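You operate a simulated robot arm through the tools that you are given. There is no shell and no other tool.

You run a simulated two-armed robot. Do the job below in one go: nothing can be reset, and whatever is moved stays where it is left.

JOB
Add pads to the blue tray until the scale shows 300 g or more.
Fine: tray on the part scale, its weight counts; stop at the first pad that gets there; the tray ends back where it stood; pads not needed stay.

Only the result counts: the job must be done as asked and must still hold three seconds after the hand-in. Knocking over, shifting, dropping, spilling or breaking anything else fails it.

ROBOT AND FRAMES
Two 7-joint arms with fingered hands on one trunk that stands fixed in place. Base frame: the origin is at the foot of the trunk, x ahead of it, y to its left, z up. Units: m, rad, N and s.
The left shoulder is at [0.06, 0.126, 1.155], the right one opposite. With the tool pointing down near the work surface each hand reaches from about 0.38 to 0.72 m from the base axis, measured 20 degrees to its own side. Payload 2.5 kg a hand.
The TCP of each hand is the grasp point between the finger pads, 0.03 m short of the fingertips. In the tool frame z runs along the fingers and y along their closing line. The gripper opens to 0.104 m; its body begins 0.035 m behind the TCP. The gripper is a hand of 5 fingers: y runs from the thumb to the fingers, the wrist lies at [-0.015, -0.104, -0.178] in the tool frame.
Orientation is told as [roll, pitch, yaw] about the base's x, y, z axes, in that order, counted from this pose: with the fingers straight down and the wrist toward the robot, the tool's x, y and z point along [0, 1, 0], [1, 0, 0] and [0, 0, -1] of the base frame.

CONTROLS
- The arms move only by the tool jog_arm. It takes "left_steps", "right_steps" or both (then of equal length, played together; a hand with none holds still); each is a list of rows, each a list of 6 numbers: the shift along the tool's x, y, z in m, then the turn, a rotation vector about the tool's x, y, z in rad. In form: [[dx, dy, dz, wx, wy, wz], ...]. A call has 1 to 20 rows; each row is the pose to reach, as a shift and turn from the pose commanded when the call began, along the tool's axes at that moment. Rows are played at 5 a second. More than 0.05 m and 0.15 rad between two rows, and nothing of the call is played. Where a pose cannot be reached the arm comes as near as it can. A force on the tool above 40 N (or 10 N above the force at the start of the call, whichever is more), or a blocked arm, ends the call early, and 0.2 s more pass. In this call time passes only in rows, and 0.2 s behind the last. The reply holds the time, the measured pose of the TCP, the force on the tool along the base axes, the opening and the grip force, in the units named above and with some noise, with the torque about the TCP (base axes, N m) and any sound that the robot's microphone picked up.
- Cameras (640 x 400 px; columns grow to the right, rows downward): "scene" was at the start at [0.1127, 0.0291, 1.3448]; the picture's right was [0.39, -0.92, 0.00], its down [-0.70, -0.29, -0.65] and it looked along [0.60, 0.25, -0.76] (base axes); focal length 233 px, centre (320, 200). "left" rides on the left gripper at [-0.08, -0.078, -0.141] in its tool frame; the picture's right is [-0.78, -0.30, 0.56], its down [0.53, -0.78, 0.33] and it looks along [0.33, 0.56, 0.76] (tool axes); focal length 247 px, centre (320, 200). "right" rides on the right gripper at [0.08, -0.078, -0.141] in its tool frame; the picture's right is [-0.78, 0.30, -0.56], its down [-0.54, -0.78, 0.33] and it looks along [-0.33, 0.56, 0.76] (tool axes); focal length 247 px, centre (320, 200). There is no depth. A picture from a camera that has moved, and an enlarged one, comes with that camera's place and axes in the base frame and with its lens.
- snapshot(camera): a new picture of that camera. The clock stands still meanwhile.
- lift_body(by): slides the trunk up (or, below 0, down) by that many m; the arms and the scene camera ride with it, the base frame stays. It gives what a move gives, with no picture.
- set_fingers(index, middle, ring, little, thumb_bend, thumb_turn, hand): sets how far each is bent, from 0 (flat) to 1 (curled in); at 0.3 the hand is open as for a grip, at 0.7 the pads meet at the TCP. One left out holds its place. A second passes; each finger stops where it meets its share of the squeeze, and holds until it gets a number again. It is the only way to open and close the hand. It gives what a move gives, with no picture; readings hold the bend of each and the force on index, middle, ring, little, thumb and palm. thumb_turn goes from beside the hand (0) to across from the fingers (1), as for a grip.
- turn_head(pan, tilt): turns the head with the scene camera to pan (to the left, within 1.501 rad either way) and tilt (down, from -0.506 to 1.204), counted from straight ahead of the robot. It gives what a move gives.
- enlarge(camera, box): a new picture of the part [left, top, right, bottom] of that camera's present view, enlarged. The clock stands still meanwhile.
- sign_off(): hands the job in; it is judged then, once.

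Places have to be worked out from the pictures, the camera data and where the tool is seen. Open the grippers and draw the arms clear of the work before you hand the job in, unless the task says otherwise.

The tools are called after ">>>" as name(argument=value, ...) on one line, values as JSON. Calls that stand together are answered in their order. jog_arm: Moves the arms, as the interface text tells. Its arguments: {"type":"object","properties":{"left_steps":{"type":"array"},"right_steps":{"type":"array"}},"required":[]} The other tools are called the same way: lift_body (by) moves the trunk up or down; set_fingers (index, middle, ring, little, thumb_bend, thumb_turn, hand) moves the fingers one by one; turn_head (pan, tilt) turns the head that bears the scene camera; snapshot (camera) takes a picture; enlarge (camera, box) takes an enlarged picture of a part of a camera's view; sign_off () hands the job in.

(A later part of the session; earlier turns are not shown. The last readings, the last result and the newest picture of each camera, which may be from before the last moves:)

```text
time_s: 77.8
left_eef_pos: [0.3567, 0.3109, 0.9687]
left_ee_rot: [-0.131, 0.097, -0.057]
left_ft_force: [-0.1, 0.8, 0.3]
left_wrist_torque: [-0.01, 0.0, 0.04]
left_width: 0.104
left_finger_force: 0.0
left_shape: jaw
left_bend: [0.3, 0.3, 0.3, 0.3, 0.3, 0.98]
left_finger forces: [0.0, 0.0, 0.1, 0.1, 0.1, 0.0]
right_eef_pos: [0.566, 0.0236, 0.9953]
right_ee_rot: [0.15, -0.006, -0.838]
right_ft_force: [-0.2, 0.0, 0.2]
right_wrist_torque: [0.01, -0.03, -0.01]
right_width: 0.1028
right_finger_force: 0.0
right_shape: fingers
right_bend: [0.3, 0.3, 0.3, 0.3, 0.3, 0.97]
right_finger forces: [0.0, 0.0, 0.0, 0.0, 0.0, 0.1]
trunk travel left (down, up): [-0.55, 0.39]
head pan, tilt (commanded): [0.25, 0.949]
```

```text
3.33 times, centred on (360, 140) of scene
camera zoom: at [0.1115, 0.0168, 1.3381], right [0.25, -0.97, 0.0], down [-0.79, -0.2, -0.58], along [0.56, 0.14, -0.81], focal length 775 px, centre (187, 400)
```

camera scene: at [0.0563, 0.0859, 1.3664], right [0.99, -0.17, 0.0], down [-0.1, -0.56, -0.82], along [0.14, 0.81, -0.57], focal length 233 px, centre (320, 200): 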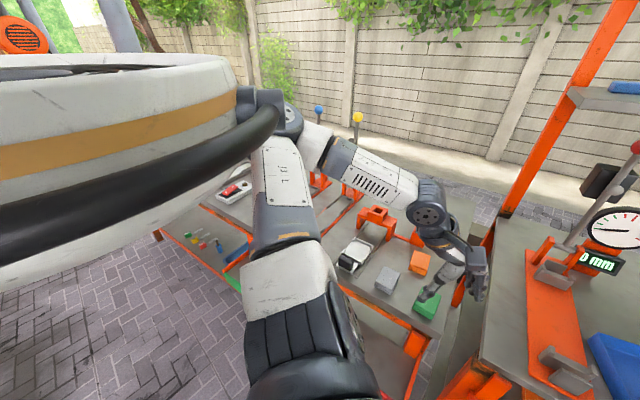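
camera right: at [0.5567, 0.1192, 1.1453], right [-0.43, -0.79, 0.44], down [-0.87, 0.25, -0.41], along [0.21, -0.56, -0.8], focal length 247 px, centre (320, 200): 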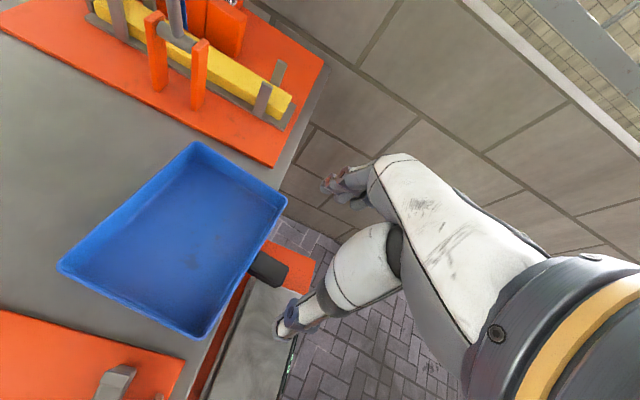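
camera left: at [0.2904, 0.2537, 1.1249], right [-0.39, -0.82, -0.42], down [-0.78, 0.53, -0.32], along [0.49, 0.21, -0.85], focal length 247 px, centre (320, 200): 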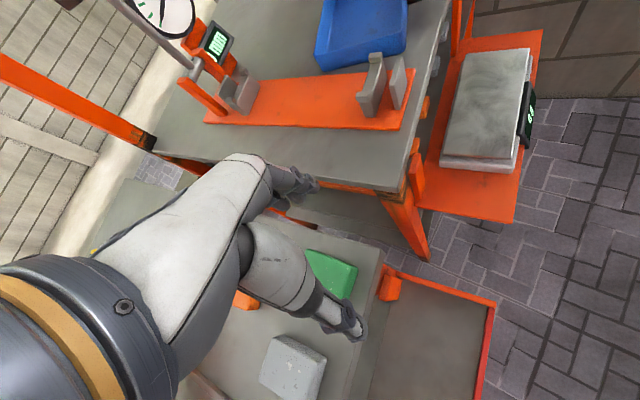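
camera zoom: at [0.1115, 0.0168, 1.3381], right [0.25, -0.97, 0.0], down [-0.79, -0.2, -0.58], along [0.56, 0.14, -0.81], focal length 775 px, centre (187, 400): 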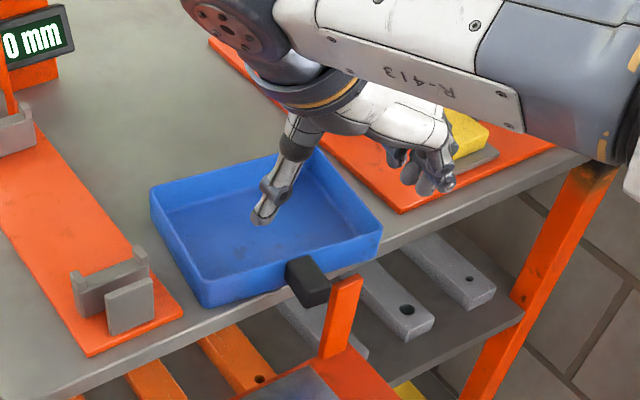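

The tray's depth axis now points at ≈37°, with its handle overhanging the bench edge: ideal for the right hand. I'll untilt, then swing to yaw 0.646 above the grip midpoint ≈(0.580, 0.040).

>>> jog_arm(right_steps=[[0, 0, 0, 0, -0.075, 0], [0, 0, 0, 0, -0.15, 0]])

>>> jog_arm(right_steps=[[0.002, 0, 0, 0, 0, -0.135], [0.004, 0, 0, 0, 0, -0.27], [0.006, -0.001, 0, 0, 0, -0.405], [0.008, -0.001, 0, 0, 0, -0.54], [0.01, -0.001, 0, 0, 0, -0.675], [0.012, -0.002, 0, 0, 0, -0.81], [0.014, -0.002, 0, 0, 0, -0.945], [0.016, -0.002, 0, 0, 0, -1.08], [0.018, -0.003, 0, 0, 0, -1.215], [0.02, -0.003, 0, 0, 0, -1.35], [0.0214, -0.0028, 0, 0, 0, -1.484]])

>>> snapshot(camera="right")

>>> enlarge(camera="scene", box=[280, 80, 440, 200])

```text
time_s: 78.4
left_eef_pos: [0.356, 0.3116, 0.9665]
left_ee_rot: [-0.133, 0.097, -0.059]
left_ft_force: [-0.3, 0.5, -0.5]
left_wrist_torque: [-0.01, 0.03, 0.06]
left_width: 0.1042
left_finger_force: 0.1
left_shape: jaw
left_bend: [0.3, 0.3, 0.3, 0.3, 0.3, 0.98]
left_finger forces: [0.0, 0.0, 0.1, 0.0, 0.0, 0.0]
right_eef_pos: [0.5671, 0.0246, 0.995]
right_ee_rot: [-0.002, -0.005, -0.838]
right_ft_force: [-0.6, 0.4, 0.5]
right_wrist_torque: [0.0, -0.02, -0.01]
right_width: 0.1026
right_finger_force: 0.0
right_shape: fingers
right_bend: [0.3, 0.3, 0.3, 0.3, 0.3, 0.97]
right_finger forces: [0.0, 0.0, 0.0, 0.0, 0.0, 0.0]
trunk travel left (down, up): [-0.55, 0.39]
head pan, tilt (commanded): [0.25, 0.949]
```

```text
time_s: 80.8
left_eef_pos: [0.3557, 0.3119, 0.9687]
left_ee_rot: [-0.13, 0.097, -0.058]
left_ft_force: [0.1, -0.7, 0.0]
left_wrist_torque: [0.03, -0.03, -0.01]
left_width: 0.1038
left_finger_force: 0.1
left_shape: jaw
left_bend: [0.3, 0.3, 0.3, 0.3, 0.3, 0.98]
left_finger forces: [0.0, 0.0, 0.1, 0.0, 0.0, 0.0]
right_eef_pos: [0.5805, 0.0406, 0.9943]
right_ee_rot: [-0.006, -0.002, 0.646]
right_ft_force: [-0.1, 0.0, -0.2]
right_wrist_torque: [-0.02, -0.01, -0.02]
right_width: 0.1026
right_finger_force: 0.2
right_shape: fingers
right_bend: [0.3, 0.3, 0.3, 0.3, 0.3, 0.97]
right_finger forces: [0.0, 0.1, 0.0, 0.1, 0.1, 0.0]
trunk travel left (down, up): [-0.55, 0.39]
head pan, tilt (commanded): [0.25, 0.949]
```

```text
taken
camera right: at [0.4688, 0.0561, 1.1354], right [0.7, -0.44, 0.56], down [-0.3, -0.9, -0.33], along [0.65, 0.07, -0.76], focal length 247 px, centre (320, 200)
```

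right: 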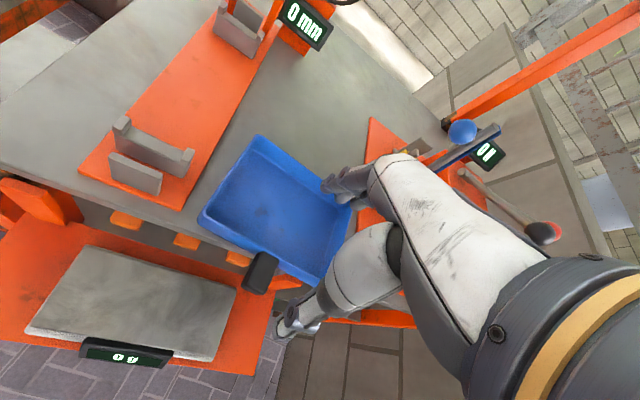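

```text
3.33 times, centred on (360, 140) of scene
camera zoom: at [0.1117, 0.0168, 1.3381], right [0.25, -0.97, 0.0], down [-0.79, -0.2, -0.58], along [0.56, 0.14, -0.81], focal length 775 px, centre (187, 400)
```

zoom: 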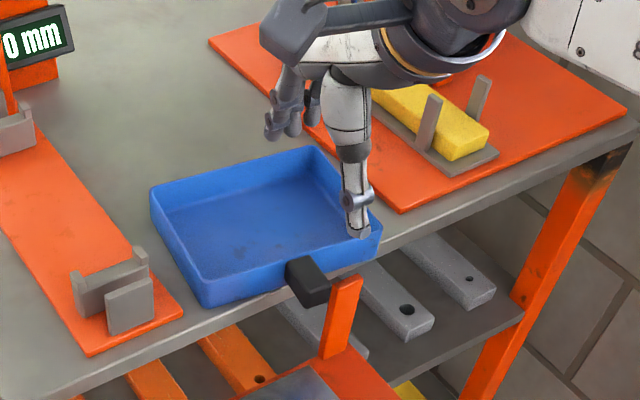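

Good position and the display (0 g) is legible from here. Zooming in to align precisely with the handle tip and front wall.

>>> enlarge(camera="right", box=[180, 120, 380, 320])

```text
2.00 times, centred on (280, 220) of right
camera zoom: at [0.4688, 0.0561, 1.1354], right [0.7, -0.44, 0.56], down [-0.3, -0.9, -0.33], along [0.65, 0.07, -0.76], focal length 494 px, centre (400, 160)
```

zoom: 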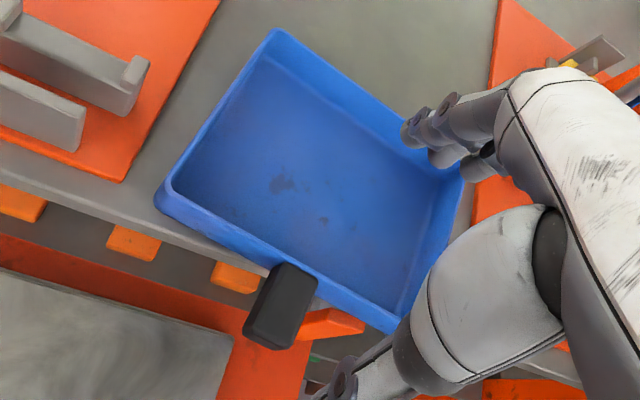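

In the tool frame the handle root is at y≈+8 mm, tip at y≈−24 mm, x≈+3 mm. I'll shift (+5, −6 mm) and descend to TCP z≈0.896, fingers inside the tray and thumb in front of the handle tip.

>>> jog_arm(right_steps=[[0.005, -0.006, 0.02, 0, 0, 0], [0.005, -0.006, 0.04, 0, 0, 0], [0.005, -0.006, 0.06, 0, 0, 0], [0.005, -0.006, 0.08, 0, 0, 0], [0.005, -0.006, 0.09, 0, 0, 0], [0.005, -0.006, 0.098, 0, 0, 0]])

>>> enlarge(camera="right", box=[200, 130, 420, 350])

>>> enlarge(camera="scene", box=[280, 80, 440, 200])

```text
time_s: 82.2
left_eef_pos: [0.3547, 0.3118, 0.9678]
left_ee_rot: [-0.131, 0.099, -0.058]
left_ft_force: [-0.2, 0.1, -0.2]
left_wrist_torque: [0.0, -0.04, 0.01]
left_width: 0.104
left_finger_force: 0.0
left_shape: jaw
left_bend: [0.3, 0.3, 0.3, 0.3, 0.3, 0.98]
left_finger forces: [0.0, 0.0, 0.0, 0.1, 0.0, 0.1]
right_eef_pos: [0.5708, 0.04, 0.8973]
right_ee_rot: [-0.007, -0.001, 0.645]
right_ft_force: [0.1, -0.3, 0.1]
right_wrist_torque: [0.0, 0.02, -0.01]
right_width: 0.1029
right_finger_force: 0.0
right_shape: fingers
right_bend: [0.3, 0.3, 0.3, 0.3, 0.3, 0.97]
right_finger forces: [0.1, 0.1, 0.0, 0.0, 0.1, 0.1]
trunk travel left (down, up): [-0.55, 0.39]
head pan, tilt (commanded): [0.25, 0.949]
```

```text
1.82 times, centred on (310, 240) of right
camera zoom: at [0.4612, 0.0564, 1.0377], right [0.7, -0.44, 0.56], down [-0.3, -0.9, -0.33], along [0.65, 0.06, -0.76], focal length 449 px, centre (338, 127)
```

zoom: 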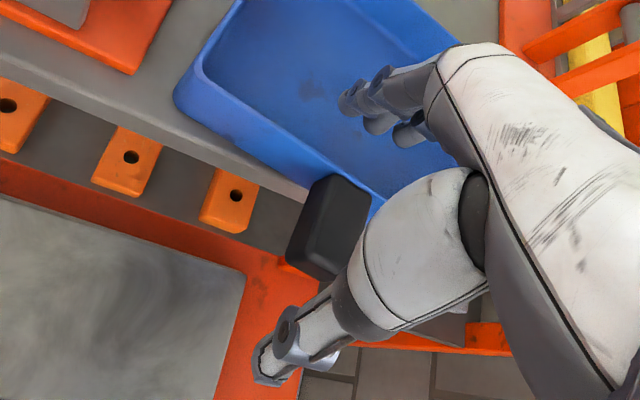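

```text
3.33 times, centred on (360, 140) of scene
camera zoom: at [0.1117, 0.0168, 1.3381], right [0.25, -0.97, 0.0], down [-0.79, -0.2, -0.58], along [0.56, 0.14, -0.81], focal length 775 px, centre (187, 400)
```

zoom: 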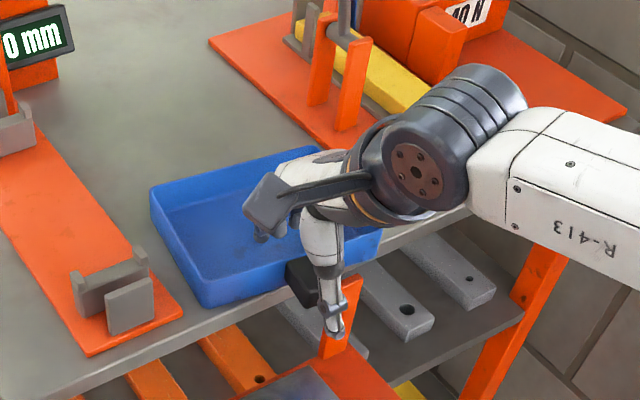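

Well aligned: handle between thumb and fingers. Closing in stages, thumb a little behind the fingers so neither pushes the tray.

>>> set_fingers(hand="right", index=0.55, middle=0.55, thumb_bend=0.5)

>>> enlarge(camera="right", box=[200, 130, 420, 350])

```text
time_s: 83.2
left_eef_pos: [0.3558, 0.3121, 0.9674]
left_ee_rot: [-0.13, 0.098, -0.058]
left_ft_force: [0.3, 0.1, 0.2]
left_wrist_torque: [-0.02, 0.01, 0.01]
left_width: 0.1038
left_finger_force: 0.2
left_shape: jaw
left_bend: [0.3, 0.3, 0.3, 0.3, 0.3, 0.98]
left_finger forces: [0.0, 0.0, 0.0, 0.1, 0.1, 0.1]
right_eef_pos: [0.5727, 0.0405, 0.8975]
right_ee_rot: [-0.007, 0.001, 0.645]
right_ft_force: [0.3, -0.6, 0.2]
right_wrist_torque: [0.0, 0.02, -0.01]
right_width: 0.0459
right_finger_force: 0.1
right_shape: fingers
right_bend: [0.55, 0.55, 0.3, 0.3, 0.5, 0.97]
right_finger forces: [0.0, 0.1, 0.1, 0.0, 0.0, 0.0]
trunk travel left (down, up): [-0.55, 0.39]
head pan, tilt (commanded): [0.25, 0.949]
```

```text
1.82 times, centred on (310, 240) of right
camera zoom: at [0.4611, 0.0566, 1.0379], right [0.7, -0.44, 0.56], down [-0.3, -0.9, -0.33], along [0.65, 0.06, -0.76], focal length 449 px, centre (338, 127)
```

zoom: 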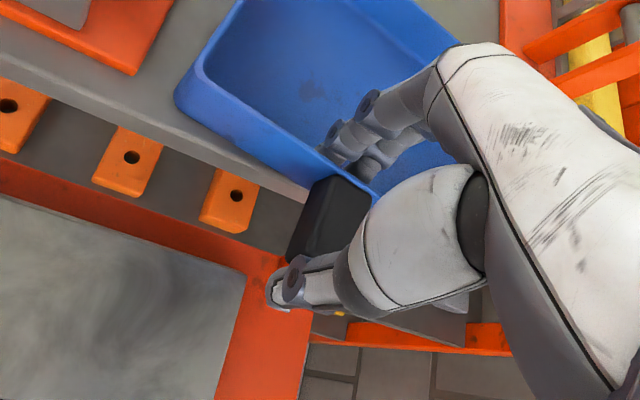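

Nearly touching on both sides. Closing a little more.

>>> set_fingers(hand="right", index=0.6, middle=0.6, thumb_bend=0.55)

>>> enlarge(camera="right", box=[200, 130, 420, 350])

```text
time_s: 84.2
left_eef_pos: [0.3555, 0.3123, 0.9684]
left_ee_rot: [-0.131, 0.099, -0.058]
left_ft_force: [-0.8, 0.0, -0.3]
left_wrist_torque: [-0.01, 0.05, -0.04]
left_width: 0.1039
left_finger_force: 0.0
left_shape: jaw
left_bend: [0.3, 0.3, 0.3, 0.3, 0.3, 0.98]
left_finger forces: [0.0, 0.1, 0.0, 0.1, 0.0, 0.0]
right_eef_pos: [0.5711, 0.0414, 0.8979]
right_ee_rot: [-0.006, -0.001, 0.645]
right_ft_force: [0.1, 0.4, -0.3]
right_wrist_torque: [0.05, -0.02, 0.01]
right_width: 0.0401
right_finger_force: 3.3
right_shape: fingers
right_bend: [0.57, 0.58, 0.3, 0.3, 0.52, 0.97]
right_finger forces: [1.7, 1.7, 0.0, 0.0, 2.9, 0.0]
trunk travel left (down, up): [-0.55, 0.39]
head pan, tilt (commanded): [0.25, 0.949]
```

```text
1.82 times, centred on (310, 240) of right
camera zoom: at [0.4611, 0.0566, 1.0379], right [0.7, -0.44, 0.56], down [-0.3, -0.9, -0.33], along [0.65, 0.06, -0.76], focal length 449 px, centre (338, 127)
```

zoom: 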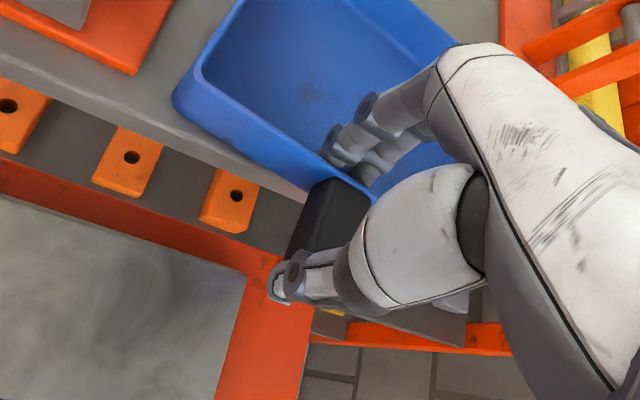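

Contact made evenly (1.7 + 1.7 vs 2.9 N) and the tray hasn't moved. Squeezing more firmly.

>>> set_fingers(hand="right", index=0.7, middle=0.7, thumb_bend=0.66)

>>> enlarge(camera="right", box=[200, 130, 420, 350])

>>> enlarge(camera="scene", box=[280, 80, 440, 200])

```text
time_s: 85.2
left_eef_pos: [0.3554, 0.3124, 0.968]
left_ee_rot: [-0.13, 0.1, -0.058]
left_ft_force: [-0.4, 0.3, -0.7]
left_wrist_torque: [-0.02, 0.02, 0.01]
left_width: 0.1037
left_finger_force: 0.0
left_shape: jaw
left_bend: [0.3, 0.3, 0.3, 0.3, 0.3, 0.98]
left_finger forces: [0.0, 0.0, 0.0, 0.0, 0.0, 0.0]
right_eef_pos: [0.572, 0.0402, 0.8978]
right_ee_rot: [-0.006, 0.001, 0.646]
right_ft_force: [0.0, 0.6, -0.6]
right_wrist_torque: [0.05, 0.0, 0.03]
right_width: 0.0384
right_finger_force: 12.8
right_shape: fingers
right_bend: [0.6, 0.63, 0.3, 0.3, 0.53, 0.96]
right_finger forces: [6.4, 6.6, 0.1, 0.0, 12.9, 0.0]
trunk travel left (down, up): [-0.55, 0.39]
head pan, tilt (commanded): [0.25, 0.949]
```

```text
1.82 times, centred on (310, 240) of right
camera zoom: at [0.4611, 0.0565, 1.0379], right [0.7, -0.44, 0.56], down [-0.3, -0.9, -0.33], along [0.65, 0.06, -0.76], focal length 449 px, centre (338, 127)
```

zoom: 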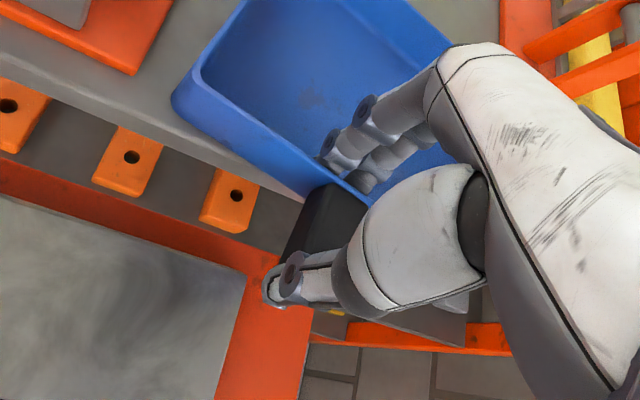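

```text
3.33 times, centred on (360, 140) of scene
camera zoom: at [0.1117, 0.0168, 1.3381], right [0.25, -0.97, 0.0], down [-0.79, -0.2, -0.58], along [0.56, 0.14, -0.81], focal length 775 px, centre (187, 400)
```

zoom: 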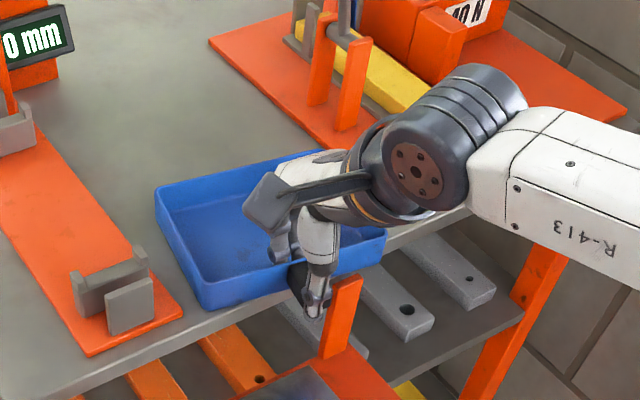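

Firm at 13 N with hardly any rotation. A little more squeeze, then a 1.5 cm test lift.

>>> set_fingers(hand="right", index=0.77, middle=0.77, thumb_bend=0.75)

>>> jog_arm(right_steps=[[0, 0, -0.005, 0, 0, 0], [0, 0, -0.01, 0, 0, 0], [0, 0, -0.015, 0, 0, 0], [0, 0, -0.015, 0, 0, 0]])

>>> enlarge(camera="right", box=[200, 130, 420, 350])

>>> enlarge(camera="scene", box=[280, 80, 440, 200])

```text
time_s: 86.2
left_eef_pos: [0.3556, 0.3109, 0.9699]
left_ee_rot: [-0.13, 0.1, -0.057]
left_ft_force: [-0.6, 1.0, -1.0]
left_wrist_torque: [0.02, 0.01, -0.04]
left_width: 0.104
left_finger_force: 0.0
left_shape: jaw
left_bend: [0.3, 0.3, 0.3, 0.3, 0.3, 0.98]
left_finger forces: [0.0, 0.0, 0.1, 0.0, 0.2, 0.0]
right_eef_pos: [0.572, 0.0397, 0.897]
right_ee_rot: [-0.007, 0.001, 0.646]
right_ft_force: [0.5, 0.6, -0.3]
right_wrist_torque: [-0.08, 0.11, -0.01]
right_width: 0.038
right_finger_force: 17.4
right_shape: fingers
right_bend: [0.61, 0.65, 0.3, 0.3, 0.52, 0.95]
right_finger forces: [9.3, 8.6, 0.0, 0.1, 17.8, 0.1]
trunk travel left (down, up): [-0.55, 0.39]
head pan, tilt (commanded): [0.25, 0.949]
```

```text
time_s: 87.2
left_eef_pos: [0.3555, 0.3111, 0.9674]
left_ee_rot: [-0.132, 0.097, -0.058]
left_ft_force: [0.5, 0.1, 0.1]
left_wrist_torque: [0.01, 0.0, 0.0]
left_width: 0.1042
left_finger_force: 0.1
left_shape: jaw
left_bend: [0.3, 0.3, 0.3, 0.3, 0.3, 0.98]
left_finger forces: [0.0, 0.0, 0.1, 0.0, 0.1, 0.0]
right_eef_pos: [0.5715, 0.0392, 0.913]
right_ee_rot: [-0.007, -0.001, 0.647]
right_ft_force: [-0.1, 0.6, -1.8]
right_wrist_torque: [-0.06, 0.15, -0.01]
right_width: 0.038
right_finger_force: 18.4
right_shape: fingers
right_bend: [0.61, 0.65, 0.3, 0.3, 0.52, 0.95]
right_finger forces: [9.3, 8.5, 0.0, 0.0, 17.7, 0.0]
trunk travel left (down, up): [-0.55, 0.39]
head pan, tilt (commanded): [0.25, 0.949]
```

```text
1.82 times, centred on (310, 240) of right
camera zoom: at [0.4611, 0.0563, 1.0533], right [0.7, -0.44, 0.56], down [-0.3, -0.9, -0.33], along [0.65, 0.07, -0.76], focal length 449 px, centre (338, 127)
```

zoom: 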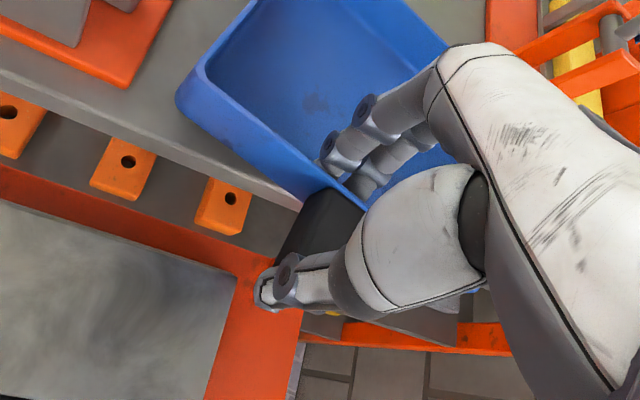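

```text
3.33 times, centred on (360, 140) of scene
camera zoom: at [0.1119, 0.0168, 1.338], right [0.25, -0.97, 0.0], down [-0.79, -0.2, -0.58], along [0.56, 0.14, -0.81], focal length 775 px, centre (187, 400)
```

zoom: 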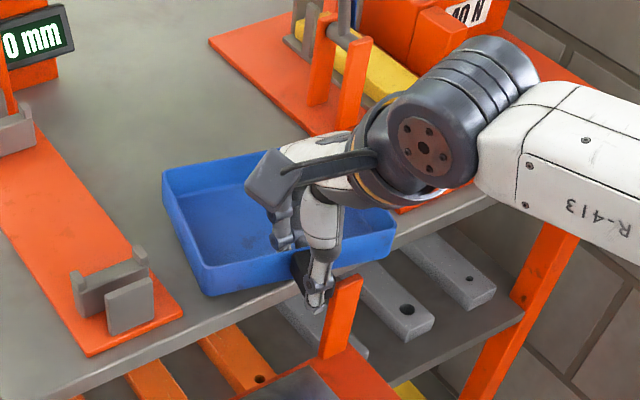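

Front and back rose about equally, so this grip holds the tray level. Lifting further to ~6 cm to confirm.

>>> jog_arm(right_steps=[[0, 0, -0.01, 0, 0, 0], [0, 0, -0.02, 0, 0, 0], [0, 0, -0.03, 0, 0, 0], [0, 0, -0.04, 0, 0, 0], [0, 0, -0.045, 0, 0, 0], [0, 0, -0.045, 0, 0, 0]])

>>> snapshot(camera="right")

>>> enlarge(camera="scene", box=[280, 80, 440, 200])

```text
time_s: 88.6
left_eef_pos: [0.3573, 0.3112, 0.9693]
left_ee_rot: [-0.131, 0.1, -0.059]
left_ft_force: [1.4, -0.2, 0.2]
left_wrist_torque: [0.0, 0.02, 0.0]
left_width: 0.1042
left_finger_force: 0.2
left_shape: jaw
left_bend: [0.3, 0.3, 0.3, 0.3, 0.3, 0.98]
left_finger forces: [0.0, 0.0, 0.0, 0.0, 0.1, 0.0]
right_eef_pos: [0.573, 0.0393, 0.9569]
right_ee_rot: [-0.006, -0.003, 0.645]
right_ft_force: [-0.4, -0.3, -3.2]
right_wrist_torque: [-0.09, 0.13, -0.03]
right_width: 0.0378
right_finger_force: 18.0
right_shape: fingers
right_bend: [0.61, 0.65, 0.3, 0.3, 0.52, 0.95]
right_finger forces: [9.3, 8.6, 0.0, 0.0, 17.7, 0.0]
trunk travel left (down, up): [-0.55, 0.39]
head pan, tilt (commanded): [0.25, 0.949]
```

```text
taken
camera right: at [0.4615, 0.056, 1.0976], right [0.7, -0.44, 0.56], down [-0.3, -0.9, -0.33], along [0.65, 0.06, -0.76], focal length 247 px, centre (320, 200)
```

right: 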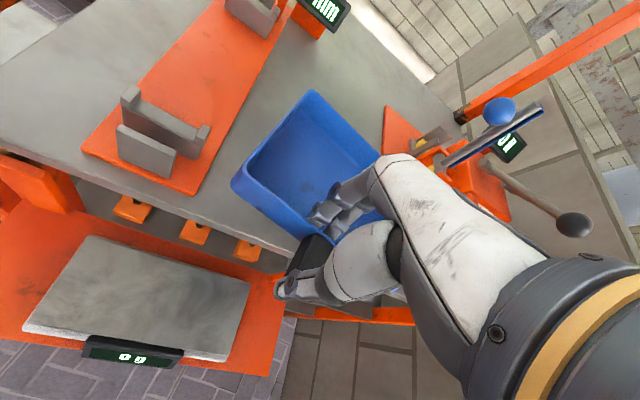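

```text
3.33 times, centred on (360, 140) of scene
camera zoom: at [0.1119, 0.0168, 1.338], right [0.25, -0.97, 0.0], down [-0.79, -0.2, -0.58], along [0.56, 0.14, -0.81], focal length 775 px, centre (187, 400)
```

zoom: 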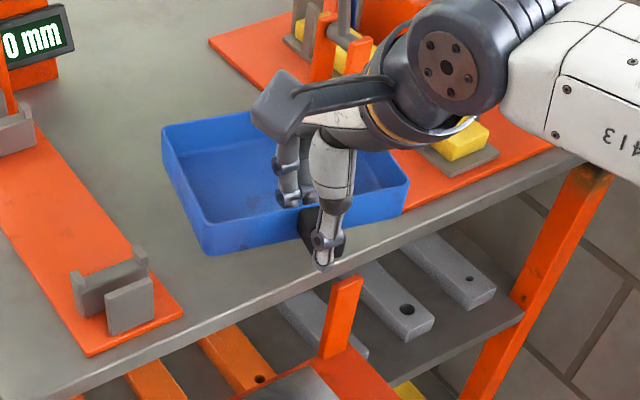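

The tray hangs level and rigid. The scale plate is centred at ≈(0.479, 0.051), z≈0.764 and the bench edge is just behind it; I'll carry the tray to TCP (0.409, −0.008, 0.93) at yaw 0.785, so it hovers slightly forward of plate centre.

>>> jog_arm(right_steps=[[0.0068, -0.0177, 0.003, 0, 0, -0.0156], [0.0136, -0.0354, 0.006, 0, 0, -0.0311], [0.0204, -0.0531, 0.009, 0, 0, -0.0467], [0.0272, -0.0708, 0.012, 0, 0, -0.0622], [0.0339, -0.0885, 0.015, 0, 0, -0.0778], [0.0407, -0.1062, 0.018, 0, 0, -0.0933], [0.0475, -0.1239, 0.021, 0, 0, -0.1089], [0.0543, -0.1416, 0.024, 0, 0, -0.1244], [0.0611, -0.1593, 0.027, 0, 0, -0.14]])

>>> snapshot(camera="right")

>>> snapshot(camera="scene")

```text
time_s: 90.6
left_eef_pos: [0.3545, 0.3124, 0.9681]
left_ee_rot: [-0.131, 0.098, -0.058]
left_ft_force: [-0.1, -0.7, 0.4]
left_wrist_torque: [0.02, 0.0, 0.0]
left_width: 0.1038
left_finger_force: 0.2
left_shape: jaw
left_bend: [0.3, 0.3, 0.3, 0.3, 0.3, 0.98]
left_finger forces: [0.0, 0.0, 0.0, 0.0, 0.1, 0.0]
right_eef_pos: [0.4097, -0.0071, 0.9293]
right_ee_rot: [-0.006, 0.0, 0.785]
right_ft_force: [0.0, 1.0, -2.5]
right_wrist_torque: [-0.08, 0.12, -0.02]
right_width: 0.038
right_finger_force: 17.9
right_shape: fingers
right_bend: [0.61, 0.65, 0.3, 0.3, 0.52, 0.94]
right_finger forces: [9.3, 8.5, 0.0, 0.0, 17.8, 0.1]
trunk travel left (down, up): [-0.55, 0.39]
head pan, tilt (commanded): [0.25, 0.949]
```

```text
taken
camera right: at [0.2963, -0.0062, 1.0695], right [0.76, -0.34, 0.56], down [-0.17, -0.93, -0.33], along [0.63, 0.15, -0.76], focal length 247 px, centre (320, 200)
```

right: 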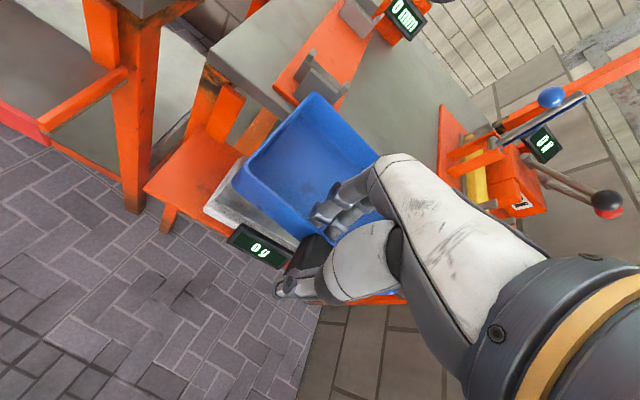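

```text
taken
camera scene: at [0.1117, 0.0167, 1.3381], right [0.25, -0.97, 0.0], down [-0.79, -0.2, -0.58], along [0.56, 0.14, -0.81], focal length 233 px, centre (320, 200)
```

scene: 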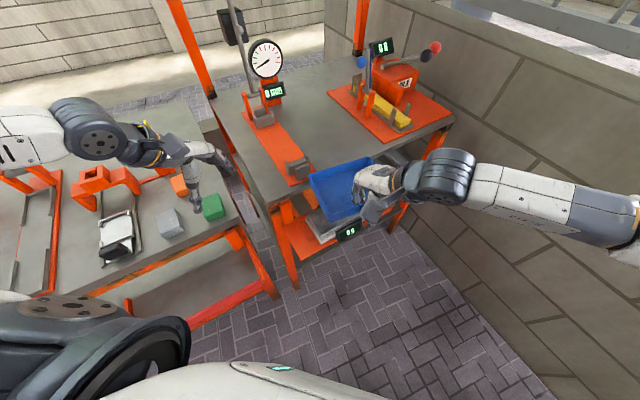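

Hovering level over the scale. Lowering to about 2 cm above expected contact and checking clearance to the bench edge and posts.

>>> jog_arm(right_steps=[[0, 0, 0.015, 0, 0, 0], [0, 0, 0.03, 0, 0, 0], [0, 0, 0.045, 0, 0, 0], [0, 0, 0.06, 0, 0, 0], [0, 0, 0.075, 0, 0, 0], [0, 0, 0.088, 0, 0, 0]])

>>> snapshot(camera="right")

>>> enlarge(camera="scene", box=[270, 130, 430, 250])

>>> snapshot(camera="left")

```text
time_s: 92.0
left_eef_pos: [0.3565, 0.3114, 0.9684]
left_ee_rot: [-0.131, 0.1, -0.058]
left_ft_force: [-0.5, 0.3, -0.3]
left_wrist_torque: [0.0, 0.03, -0.02]
left_width: 0.1036
left_finger_force: 0.0
left_shape: jaw
left_bend: [0.3, 0.3, 0.3, 0.3, 0.3, 0.98]
left_finger forces: [0.1, 0.0, 0.0, 0.0, 0.0, 0.0]
right_eef_pos: [0.4093, -0.0073, 0.8394]
right_ee_rot: [-0.006, 0.0, 0.786]
right_ft_force: [0.8, 0.1, -1.7]
right_wrist_torque: [-0.06, 0.15, -0.02]
right_width: 0.038
right_finger_force: 17.8
right_shape: fingers
right_bend: [0.61, 0.65, 0.3, 0.3, 0.52, 0.94]
right_finger forces: [9.2, 8.3, 0.0, 0.1, 17.5, 0.1]
trunk travel left (down, up): [-0.55, 0.39]
head pan, tilt (commanded): [0.25, 0.949]
```

```text
taken
camera right: at [0.2975, -0.0062, 0.9807], right [0.76, -0.34, 0.56], down [-0.17, -0.93, -0.33], along [0.63, 0.15, -0.76], focal length 247 px, centre (320, 200)
```

right: 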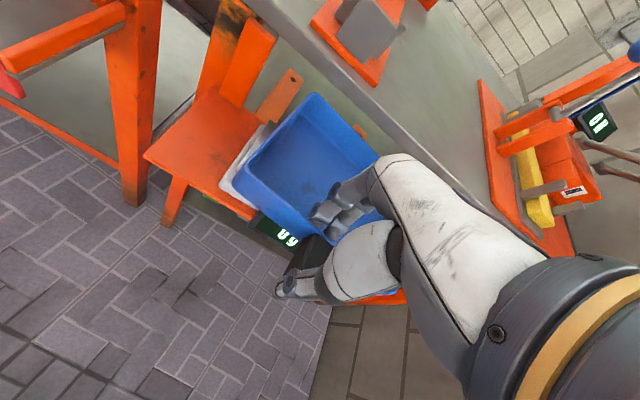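

```text
3.33 times, centred on (350, 190) of scene
camera zoom: at [0.1119, 0.0168, 1.3381], right [0.25, -0.97, 0.0], down [-0.79, -0.2, -0.58], along [0.56, 0.14, -0.81], focal length 775 px, centre (220, 233)
```

zoom: 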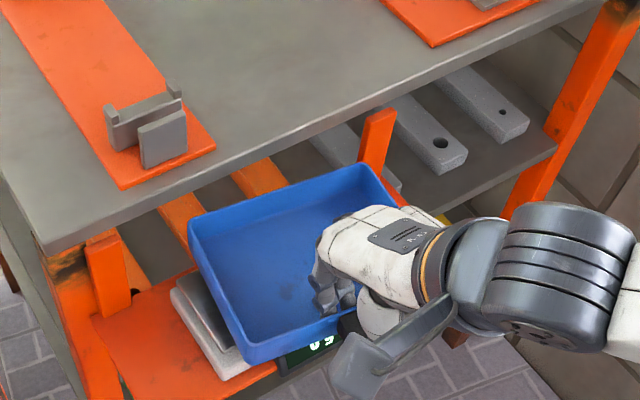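

```text
taken
camera left: at [0.2907, 0.2536, 1.1251], right [-0.39, -0.82, -0.42], down [-0.78, 0.53, -0.32], along [0.49, 0.2, -0.85], focal length 247 px, centre (320, 200)
```

left: 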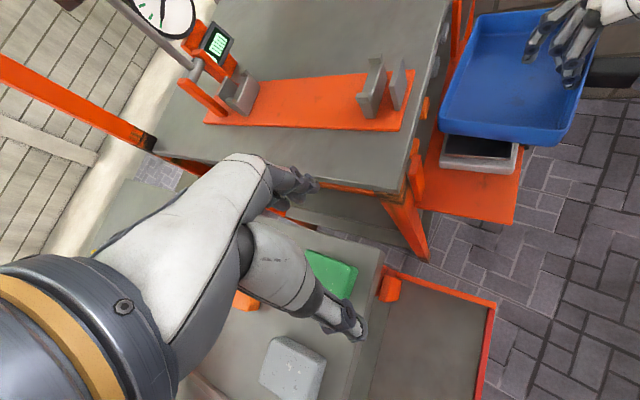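

The tray is over the plate with clear margins to the bench edge and posts. Lowering the last ~3 cm slowly, checking force.

>>> jog_arm(right_steps=[[0, 0, 0.006, 0, 0, 0], [0, 0, 0.012, 0, 0, 0], [0, 0, 0.018, 0, 0, 0], [0, 0, 0.023, 0, 0, 0]])

>>> snapshot(camera="right")

>>> enlarge(camera="left", box=[380, 0, 640, 220])

```text
time_s: 93.0
left_eef_pos: [0.3564, 0.3124, 0.9685]
left_ee_rot: [-0.132, 0.099, -0.059]
left_ft_force: [0.4, 0.0, -0.1]
left_wrist_torque: [0.0, 0.03, 0.0]
left_width: 0.1038
left_finger_force: 0.1
left_shape: jaw
left_bend: [0.3, 0.3, 0.3, 0.3, 0.3, 0.98]
left_finger forces: [0.0, 0.0, 0.0, 0.0, 0.0, 0.0]
right_eef_pos: [0.4097, -0.0073, 0.8165]
right_ee_rot: [-0.006, 0.0, 0.788]
right_ft_force: [1.0, 0.3, -3.1]
right_wrist_torque: [-0.07, 0.08, 0.04]
right_width: 0.038
right_finger_force: 17.0
right_shape: fingers
right_bend: [0.61, 0.65, 0.3, 0.3, 0.52, 0.94]
right_finger forces: [9.3, 8.3, 0.1, 0.0, 17.6, 0.1]
trunk travel left (down, up): [-0.55, 0.39]
head pan, tilt (commanded): [0.25, 0.949]
```

```text
taken
camera right: at [0.2965, -0.0066, 0.958], right [0.76, -0.34, 0.56], down [-0.17, -0.93, -0.33], along [0.63, 0.15, -0.76], focal length 247 px, centre (320, 200)
```

right: 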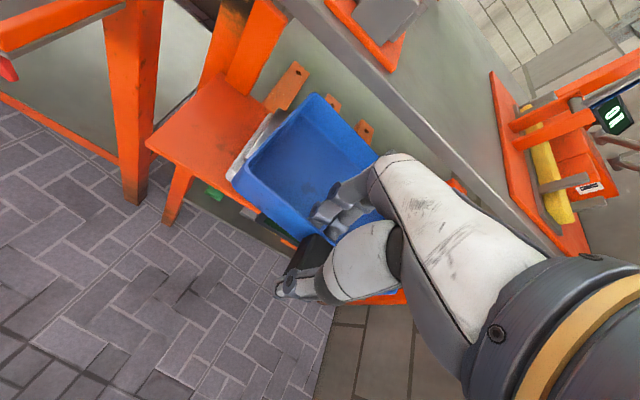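

```text
1.82 times, centred on (510, 110) of left
camera zoom: at [0.2907, 0.2536, 1.1251], right [-0.39, -0.82, -0.42], down [-0.78, 0.53, -0.32], along [0.49, 0.2, -0.85], focal length 449 px, centre (-26, 364)
```

zoom: 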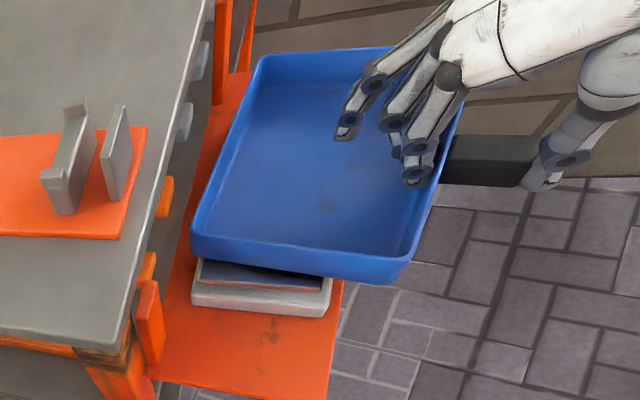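

The left camera shows the tray just above the plate, its back edge in line with the plate's back. Lowering in 2–3 mm steps until contact.

>>> jog_arm(right_steps=[[0, 0, 0.003, 0, 0, 0], [0, 0, 0.006, 0, 0, 0], [0, 0, 0.008, 0, 0, 0]])

>>> enlarge(camera="left", box=[380, 0, 640, 220])

```text
time_s: 93.8
left_eef_pos: [0.3562, 0.3102, 0.9688]
left_ee_rot: [-0.133, 0.099, -0.057]
left_ft_force: [0.3, -0.4, -0.3]
left_wrist_torque: [0.02, 0.0, 0.01]
left_width: 0.1038
left_finger_force: 0.1
left_shape: jaw
left_bend: [0.3, 0.3, 0.3, 0.3, 0.3, 0.98]
left_finger forces: [0.0, 0.1, 0.0, 0.1, 0.0, 0.0]
right_eef_pos: [0.4092, -0.0068, 0.8103]
right_ee_rot: [-0.007, 0.001, 0.788]
right_ft_force: [-1.0, 0.4, -0.3]
right_wrist_torque: [0.0, 0.03, -0.01]
right_width: 0.0379
right_finger_force: 18.5
right_shape: fingers
right_bend: [0.61, 0.65, 0.3, 0.3, 0.52, 0.94]
right_finger forces: [9.5, 8.8, 0.0, 0.0, 18.6, 0.0]
trunk travel left (down, up): [-0.55, 0.39]
head pan, tilt (commanded): [0.25, 0.949]
```

```text
1.82 times, centred on (510, 110) of left
camera zoom: at [0.2905, 0.2536, 1.1252], right [-0.39, -0.82, -0.42], down [-0.78, 0.53, -0.32], along [0.49, 0.2, -0.85], focal length 449 px, centre (-26, 364)
```

zoom: 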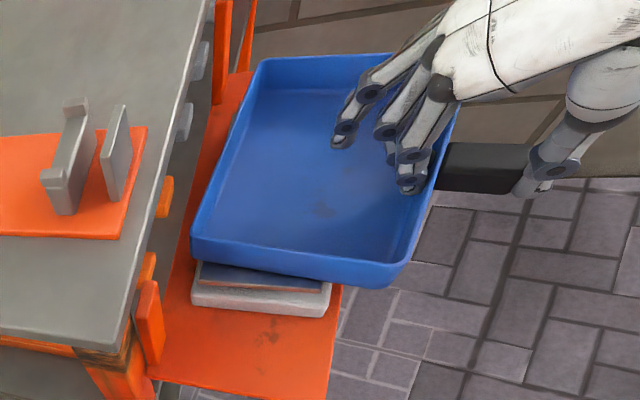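

Contact: the tool force dropped to ~0, so the plate carries the tray. Opening the grip gently in two stages.

>>> set_fingers(hand="right", index=0.57, middle=0.57, thumb_bend=0.5)

>>> set_fingers(hand="right", index=0.45, middle=0.45, thumb_bend=0.4)

>>> enlarge(camera="left", box=[380, 0, 640, 220])

>>> snapshot(camera="right")

```text
time_s: 94.8
left_eef_pos: [0.3553, 0.3114, 0.9685]
left_ee_rot: [-0.132, 0.097, -0.058]
left_ft_force: [1.0, 0.3, 0.8]
left_wrist_torque: [0.04, 0.04, 0.01]
left_width: 0.1037
left_finger_force: 0.1
left_shape: jaw
left_bend: [0.3, 0.3, 0.3, 0.3, 0.3, 0.98]
left_finger forces: [0.0, 0.0, 0.0, 0.0, 0.0, 0.0]
right_eef_pos: [0.4099, -0.0057, 0.8109]
right_ee_rot: [-0.006, 0.0, 0.788]
right_ft_force: [0.1, -0.3, 0.2]
right_wrist_torque: [0.01, 0.02, 0.03]
right_width: 0.0442
right_finger_force: 0.1
right_shape: fingers
right_bend: [0.56, 0.56, 0.3, 0.3, 0.5, 0.97]
right_finger forces: [0.0, 0.1, 0.0, 0.0, 0.0, 0.1]
trunk travel left (down, up): [-0.55, 0.39]
head pan, tilt (commanded): [0.25, 0.949]
```

```text
time_s: 95.8
left_eef_pos: [0.3557, 0.3111, 0.9688]
left_ee_rot: [-0.131, 0.098, -0.058]
left_ft_force: [0.7, -0.3, -0.3]
left_wrist_torque: [-0.02, 0.01, -0.02]
left_width: 0.104
left_finger_force: 0.1
left_shape: jaw
left_bend: [0.3, 0.3, 0.3, 0.3, 0.3, 0.98]
left_finger forces: [0.0, 0.1, 0.1, 0.0, 0.0, 0.1]
right_eef_pos: [0.4084, -0.006, 0.8106]
right_ee_rot: [-0.007, 0.001, 0.788]
right_ft_force: [-1.0, 0.8, -0.4]
right_wrist_torque: [-0.02, 0.01, -0.03]
right_width: 0.0711
right_finger_force: 0.0
right_shape: fingers
right_bend: [0.45, 0.45, 0.3, 0.3, 0.4, 0.97]
right_finger forces: [0.0, 0.1, 0.0, 0.1, 0.1, 0.0]
trunk travel left (down, up): [-0.55, 0.39]
head pan, tilt (commanded): [0.25, 0.949]
```

```text
1.82 times, centred on (510, 110) of left
camera zoom: at [0.2905, 0.2536, 1.1252], right [-0.39, -0.82, -0.42], down [-0.78, 0.53, -0.32], along [0.49, 0.2, -0.85], focal length 449 px, centre (-26, 364)
```

zoom: 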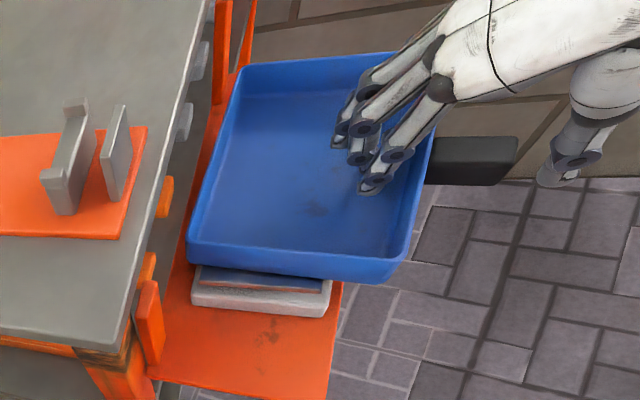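

```text
taken
camera right: at [0.2969, -0.0065, 0.9505], right [0.76, -0.34, 0.56], down [-0.17, -0.93, -0.33], along [0.63, 0.15, -0.76], focal length 247 px, centre (320, 200)
```

right: 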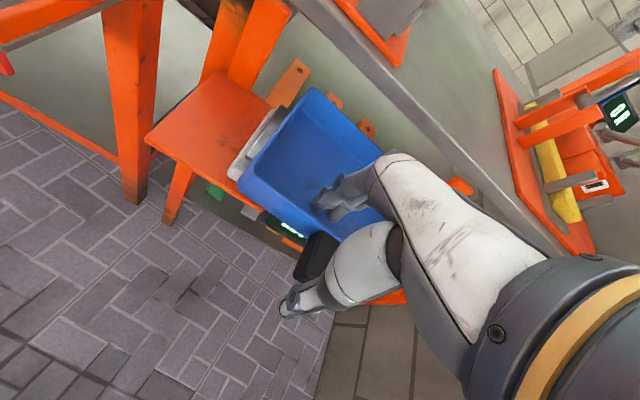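

The tray sits on the plate and the hand is free of it. I'll open fully, rise straight out of the tray, and withdraw the right hand to the right side.

>>> set_fingers(hand="right", index=0.3, middle=0.3, thumb_bend=0.3)

>>> jog_arm(right_steps=[[0, 0, -0.02, 0, 0, 0], [0, 0, -0.04, 0, 0, 0], [0, 0, -0.06, 0, 0, 0], [0, 0, -0.09, 0, 0, 0], [0, 0, -0.12, 0, 0, 0]])

>>> snapshot(camera="right")

>>> enlarge(camera="left", box=[380, 0, 640, 220])

```text
time_s: 96.8
left_eef_pos: [0.3552, 0.312, 0.968]
left_ee_rot: [-0.131, 0.097, -0.058]
left_ft_force: [-0.2, 0.5, 0.6]
left_wrist_torque: [0.03, 0.03, 0.0]
left_width: 0.1041
left_finger_force: 0.1
left_shape: jaw
left_bend: [0.3, 0.3, 0.3, 0.3, 0.3, 0.98]
left_finger forces: [0.0, 0.1, 0.0, 0.1, 0.0, 0.0]
right_eef_pos: [0.4088, -0.0072, 0.8101]
right_ee_rot: [-0.006, 0.001, 0.787]
right_ft_force: [0.3, -0.3, 0.0]
right_wrist_torque: [0.01, 0.02, 0.0]
right_width: 0.1029
right_finger_force: 0.0
right_shape: fingers
right_bend: [0.3, 0.3, 0.3, 0.3, 0.3, 0.97]
right_finger forces: [0.1, 0.1, 0.1, 0.1, 0.1, 0.1]
trunk travel left (down, up): [-0.55, 0.39]
head pan, tilt (commanded): [0.25, 0.949]
```

```text
time_s: 98.0
left_eef_pos: [0.3544, 0.3116, 0.9684]
left_ee_rot: [-0.131, 0.098, -0.06]
left_ft_force: [0.7, 0.0, 0.1]
left_wrist_torque: [0.0, 0.06, 0.03]
left_width: 0.1041
left_finger_force: 0.1
left_shape: jaw
left_bend: [0.3, 0.3, 0.3, 0.3, 0.3, 0.98]
left_finger forces: [0.0, 0.0, 0.1, 0.0, 0.0, 0.0]
right_eef_pos: [0.4083, -0.0079, 0.931]
right_ee_rot: [-0.005, 0.001, 0.785]
right_ft_force: [-0.1, -0.1, 0.1]
right_wrist_torque: [-0.01, -0.02, 0.01]
right_width: 0.1028
right_finger_force: 0.0
right_shape: fingers
right_bend: [0.3, 0.3, 0.3, 0.3, 0.3, 0.97]
right_finger forces: [0.0, 0.0, 0.0, 0.0, 0.0, 0.0]
trunk travel left (down, up): [-0.55, 0.39]
head pan, tilt (commanded): [0.25, 0.949]
```

```text
taken
camera right: at [0.2965, -0.0069, 1.0715], right [0.76, -0.34, 0.56], down [-0.17, -0.93, -0.33], along [0.63, 0.15, -0.76], focal length 247 px, centre (320, 200)
```

right: 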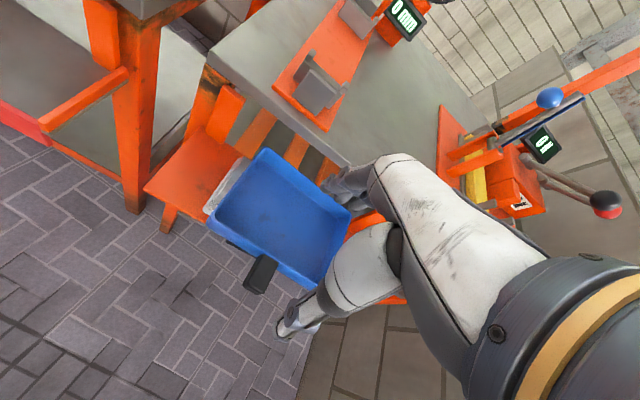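

```text
1.82 times, centred on (510, 110) of left
camera zoom: at [0.2905, 0.2536, 1.1251], right [-0.39, -0.82, -0.42], down [-0.78, 0.53, -0.32], along [0.49, 0.2, -0.85], focal length 449 px, centre (-26, 364)
```

zoom: 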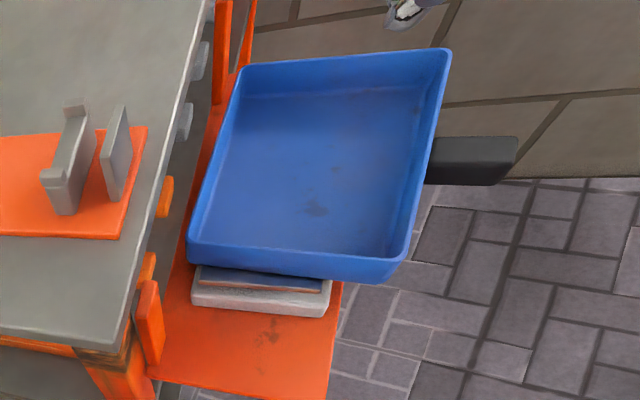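

The tray rests stably on the plate. Moving the right hand up and out to the right.

>>> jog_arm(right_steps=[[-0.01, -0.012, -0.035, 0, 0, 0.06], [-0.035, -0.04, -0.06, 0, 0, 0.13], [-0.062, -0.069, -0.08, 0, 0, 0.21], [-0.089, -0.098, -0.1, 0, 0, 0.3], [-0.116, -0.127, -0.11, 0, 0, 0.39], [-0.1428, -0.1542, -0.12, 0, 0, 0.48]])

>>> snapshot(camera="scene")

>>> snapshot(camera="right")

```text
time_s: 99.4
left_eef_pos: [0.356, 0.311, 0.9682]
left_ee_rot: [-0.132, 0.098, -0.057]
left_ft_force: [-0.1, 0.1, 0.6]
left_wrist_torque: [-0.02, -0.01, -0.02]
left_width: 0.1038
left_finger_force: 0.0
left_shape: jaw
left_bend: [0.3, 0.3, 0.3, 0.3, 0.3, 0.98]
left_finger forces: [0.0, 0.0, 0.0, 0.1, 0.0, 0.0]
right_eef_pos: [0.3996, -0.2178, 1.0522]
right_ee_rot: [-0.005, -0.004, 0.306]
right_ft_force: [0.1, 0.3, 0.7]
right_wrist_torque: [-0.04, 0.0, -0.01]
right_width: 0.1027
right_finger_force: 0.1
right_shape: fingers
right_bend: [0.3, 0.3, 0.3, 0.3, 0.3, 0.97]
right_finger forces: [0.1, 0.0, 0.0, 0.1, 0.0, 0.1]
trunk travel left (down, up): [-0.55, 0.39]
head pan, tilt (commanded): [0.25, 0.949]
```

```text
taken
camera scene: at [0.1115, 0.0167, 1.3381], right [0.25, -0.97, 0.0], down [-0.79, -0.2, -0.58], along [0.56, 0.14, -0.81], focal length 233 px, centre (320, 200)
```

scene: 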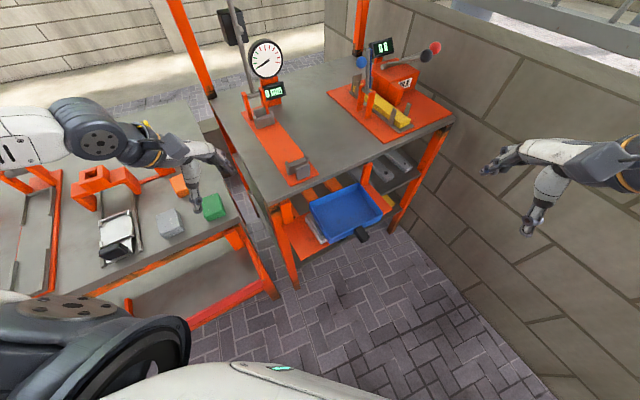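

```text
taken
camera right: at [0.3004, -0.1661, 1.1924], right [0.51, -0.65, 0.56], down [-0.58, -0.75, -0.33], along [0.63, -0.15, -0.76], focal length 247 px, centre (320, 200)
```

right: 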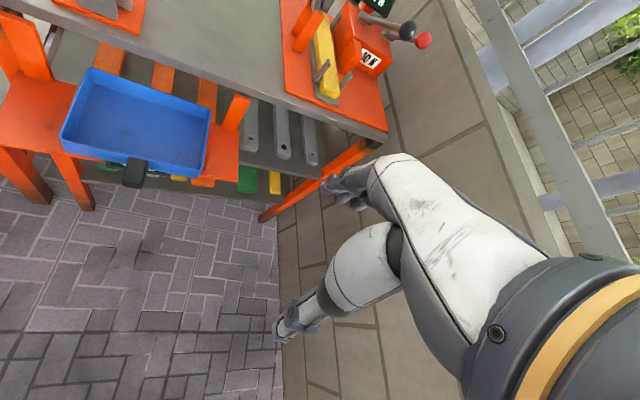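

The right camera may already catch the display around the handle; zooming in.

>>> enlarge(camera="right", box=[90, 140, 190, 200])

>>> enlarge(camera="scene", box=[300, 170, 400, 250])

```text
6.40 times, centred on (140, 170) of right
camera zoom: at [0.3004, -0.1661, 1.1924], right [0.51, -0.65, 0.56], down [-0.58, -0.75, -0.33], along [0.63, -0.15, -0.76], focal length 1581 px, centre (1472, 392)
```

zoom: 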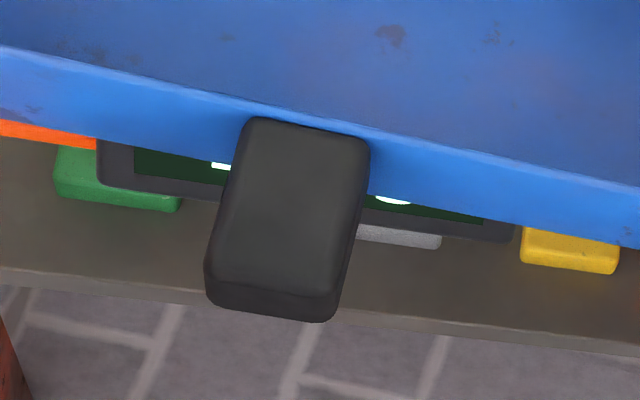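

```text
5.00 times, centred on (350, 210) of scene
camera zoom: at [0.1115, 0.0167, 1.3381], right [0.25, -0.97, 0.0], down [-0.79, -0.2, -0.58], along [0.56, 0.14, -0.81], focal length 1163 px, centre (170, 150)
```

zoom: 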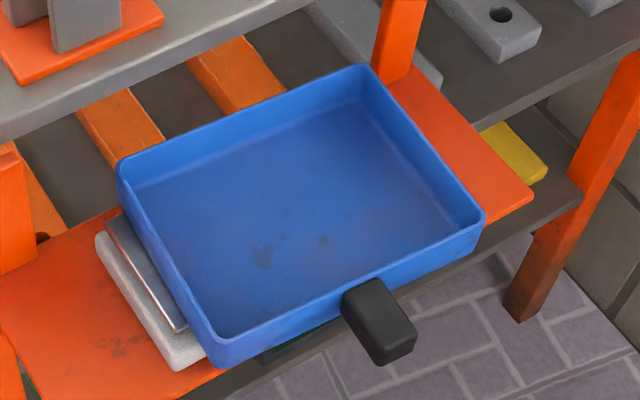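

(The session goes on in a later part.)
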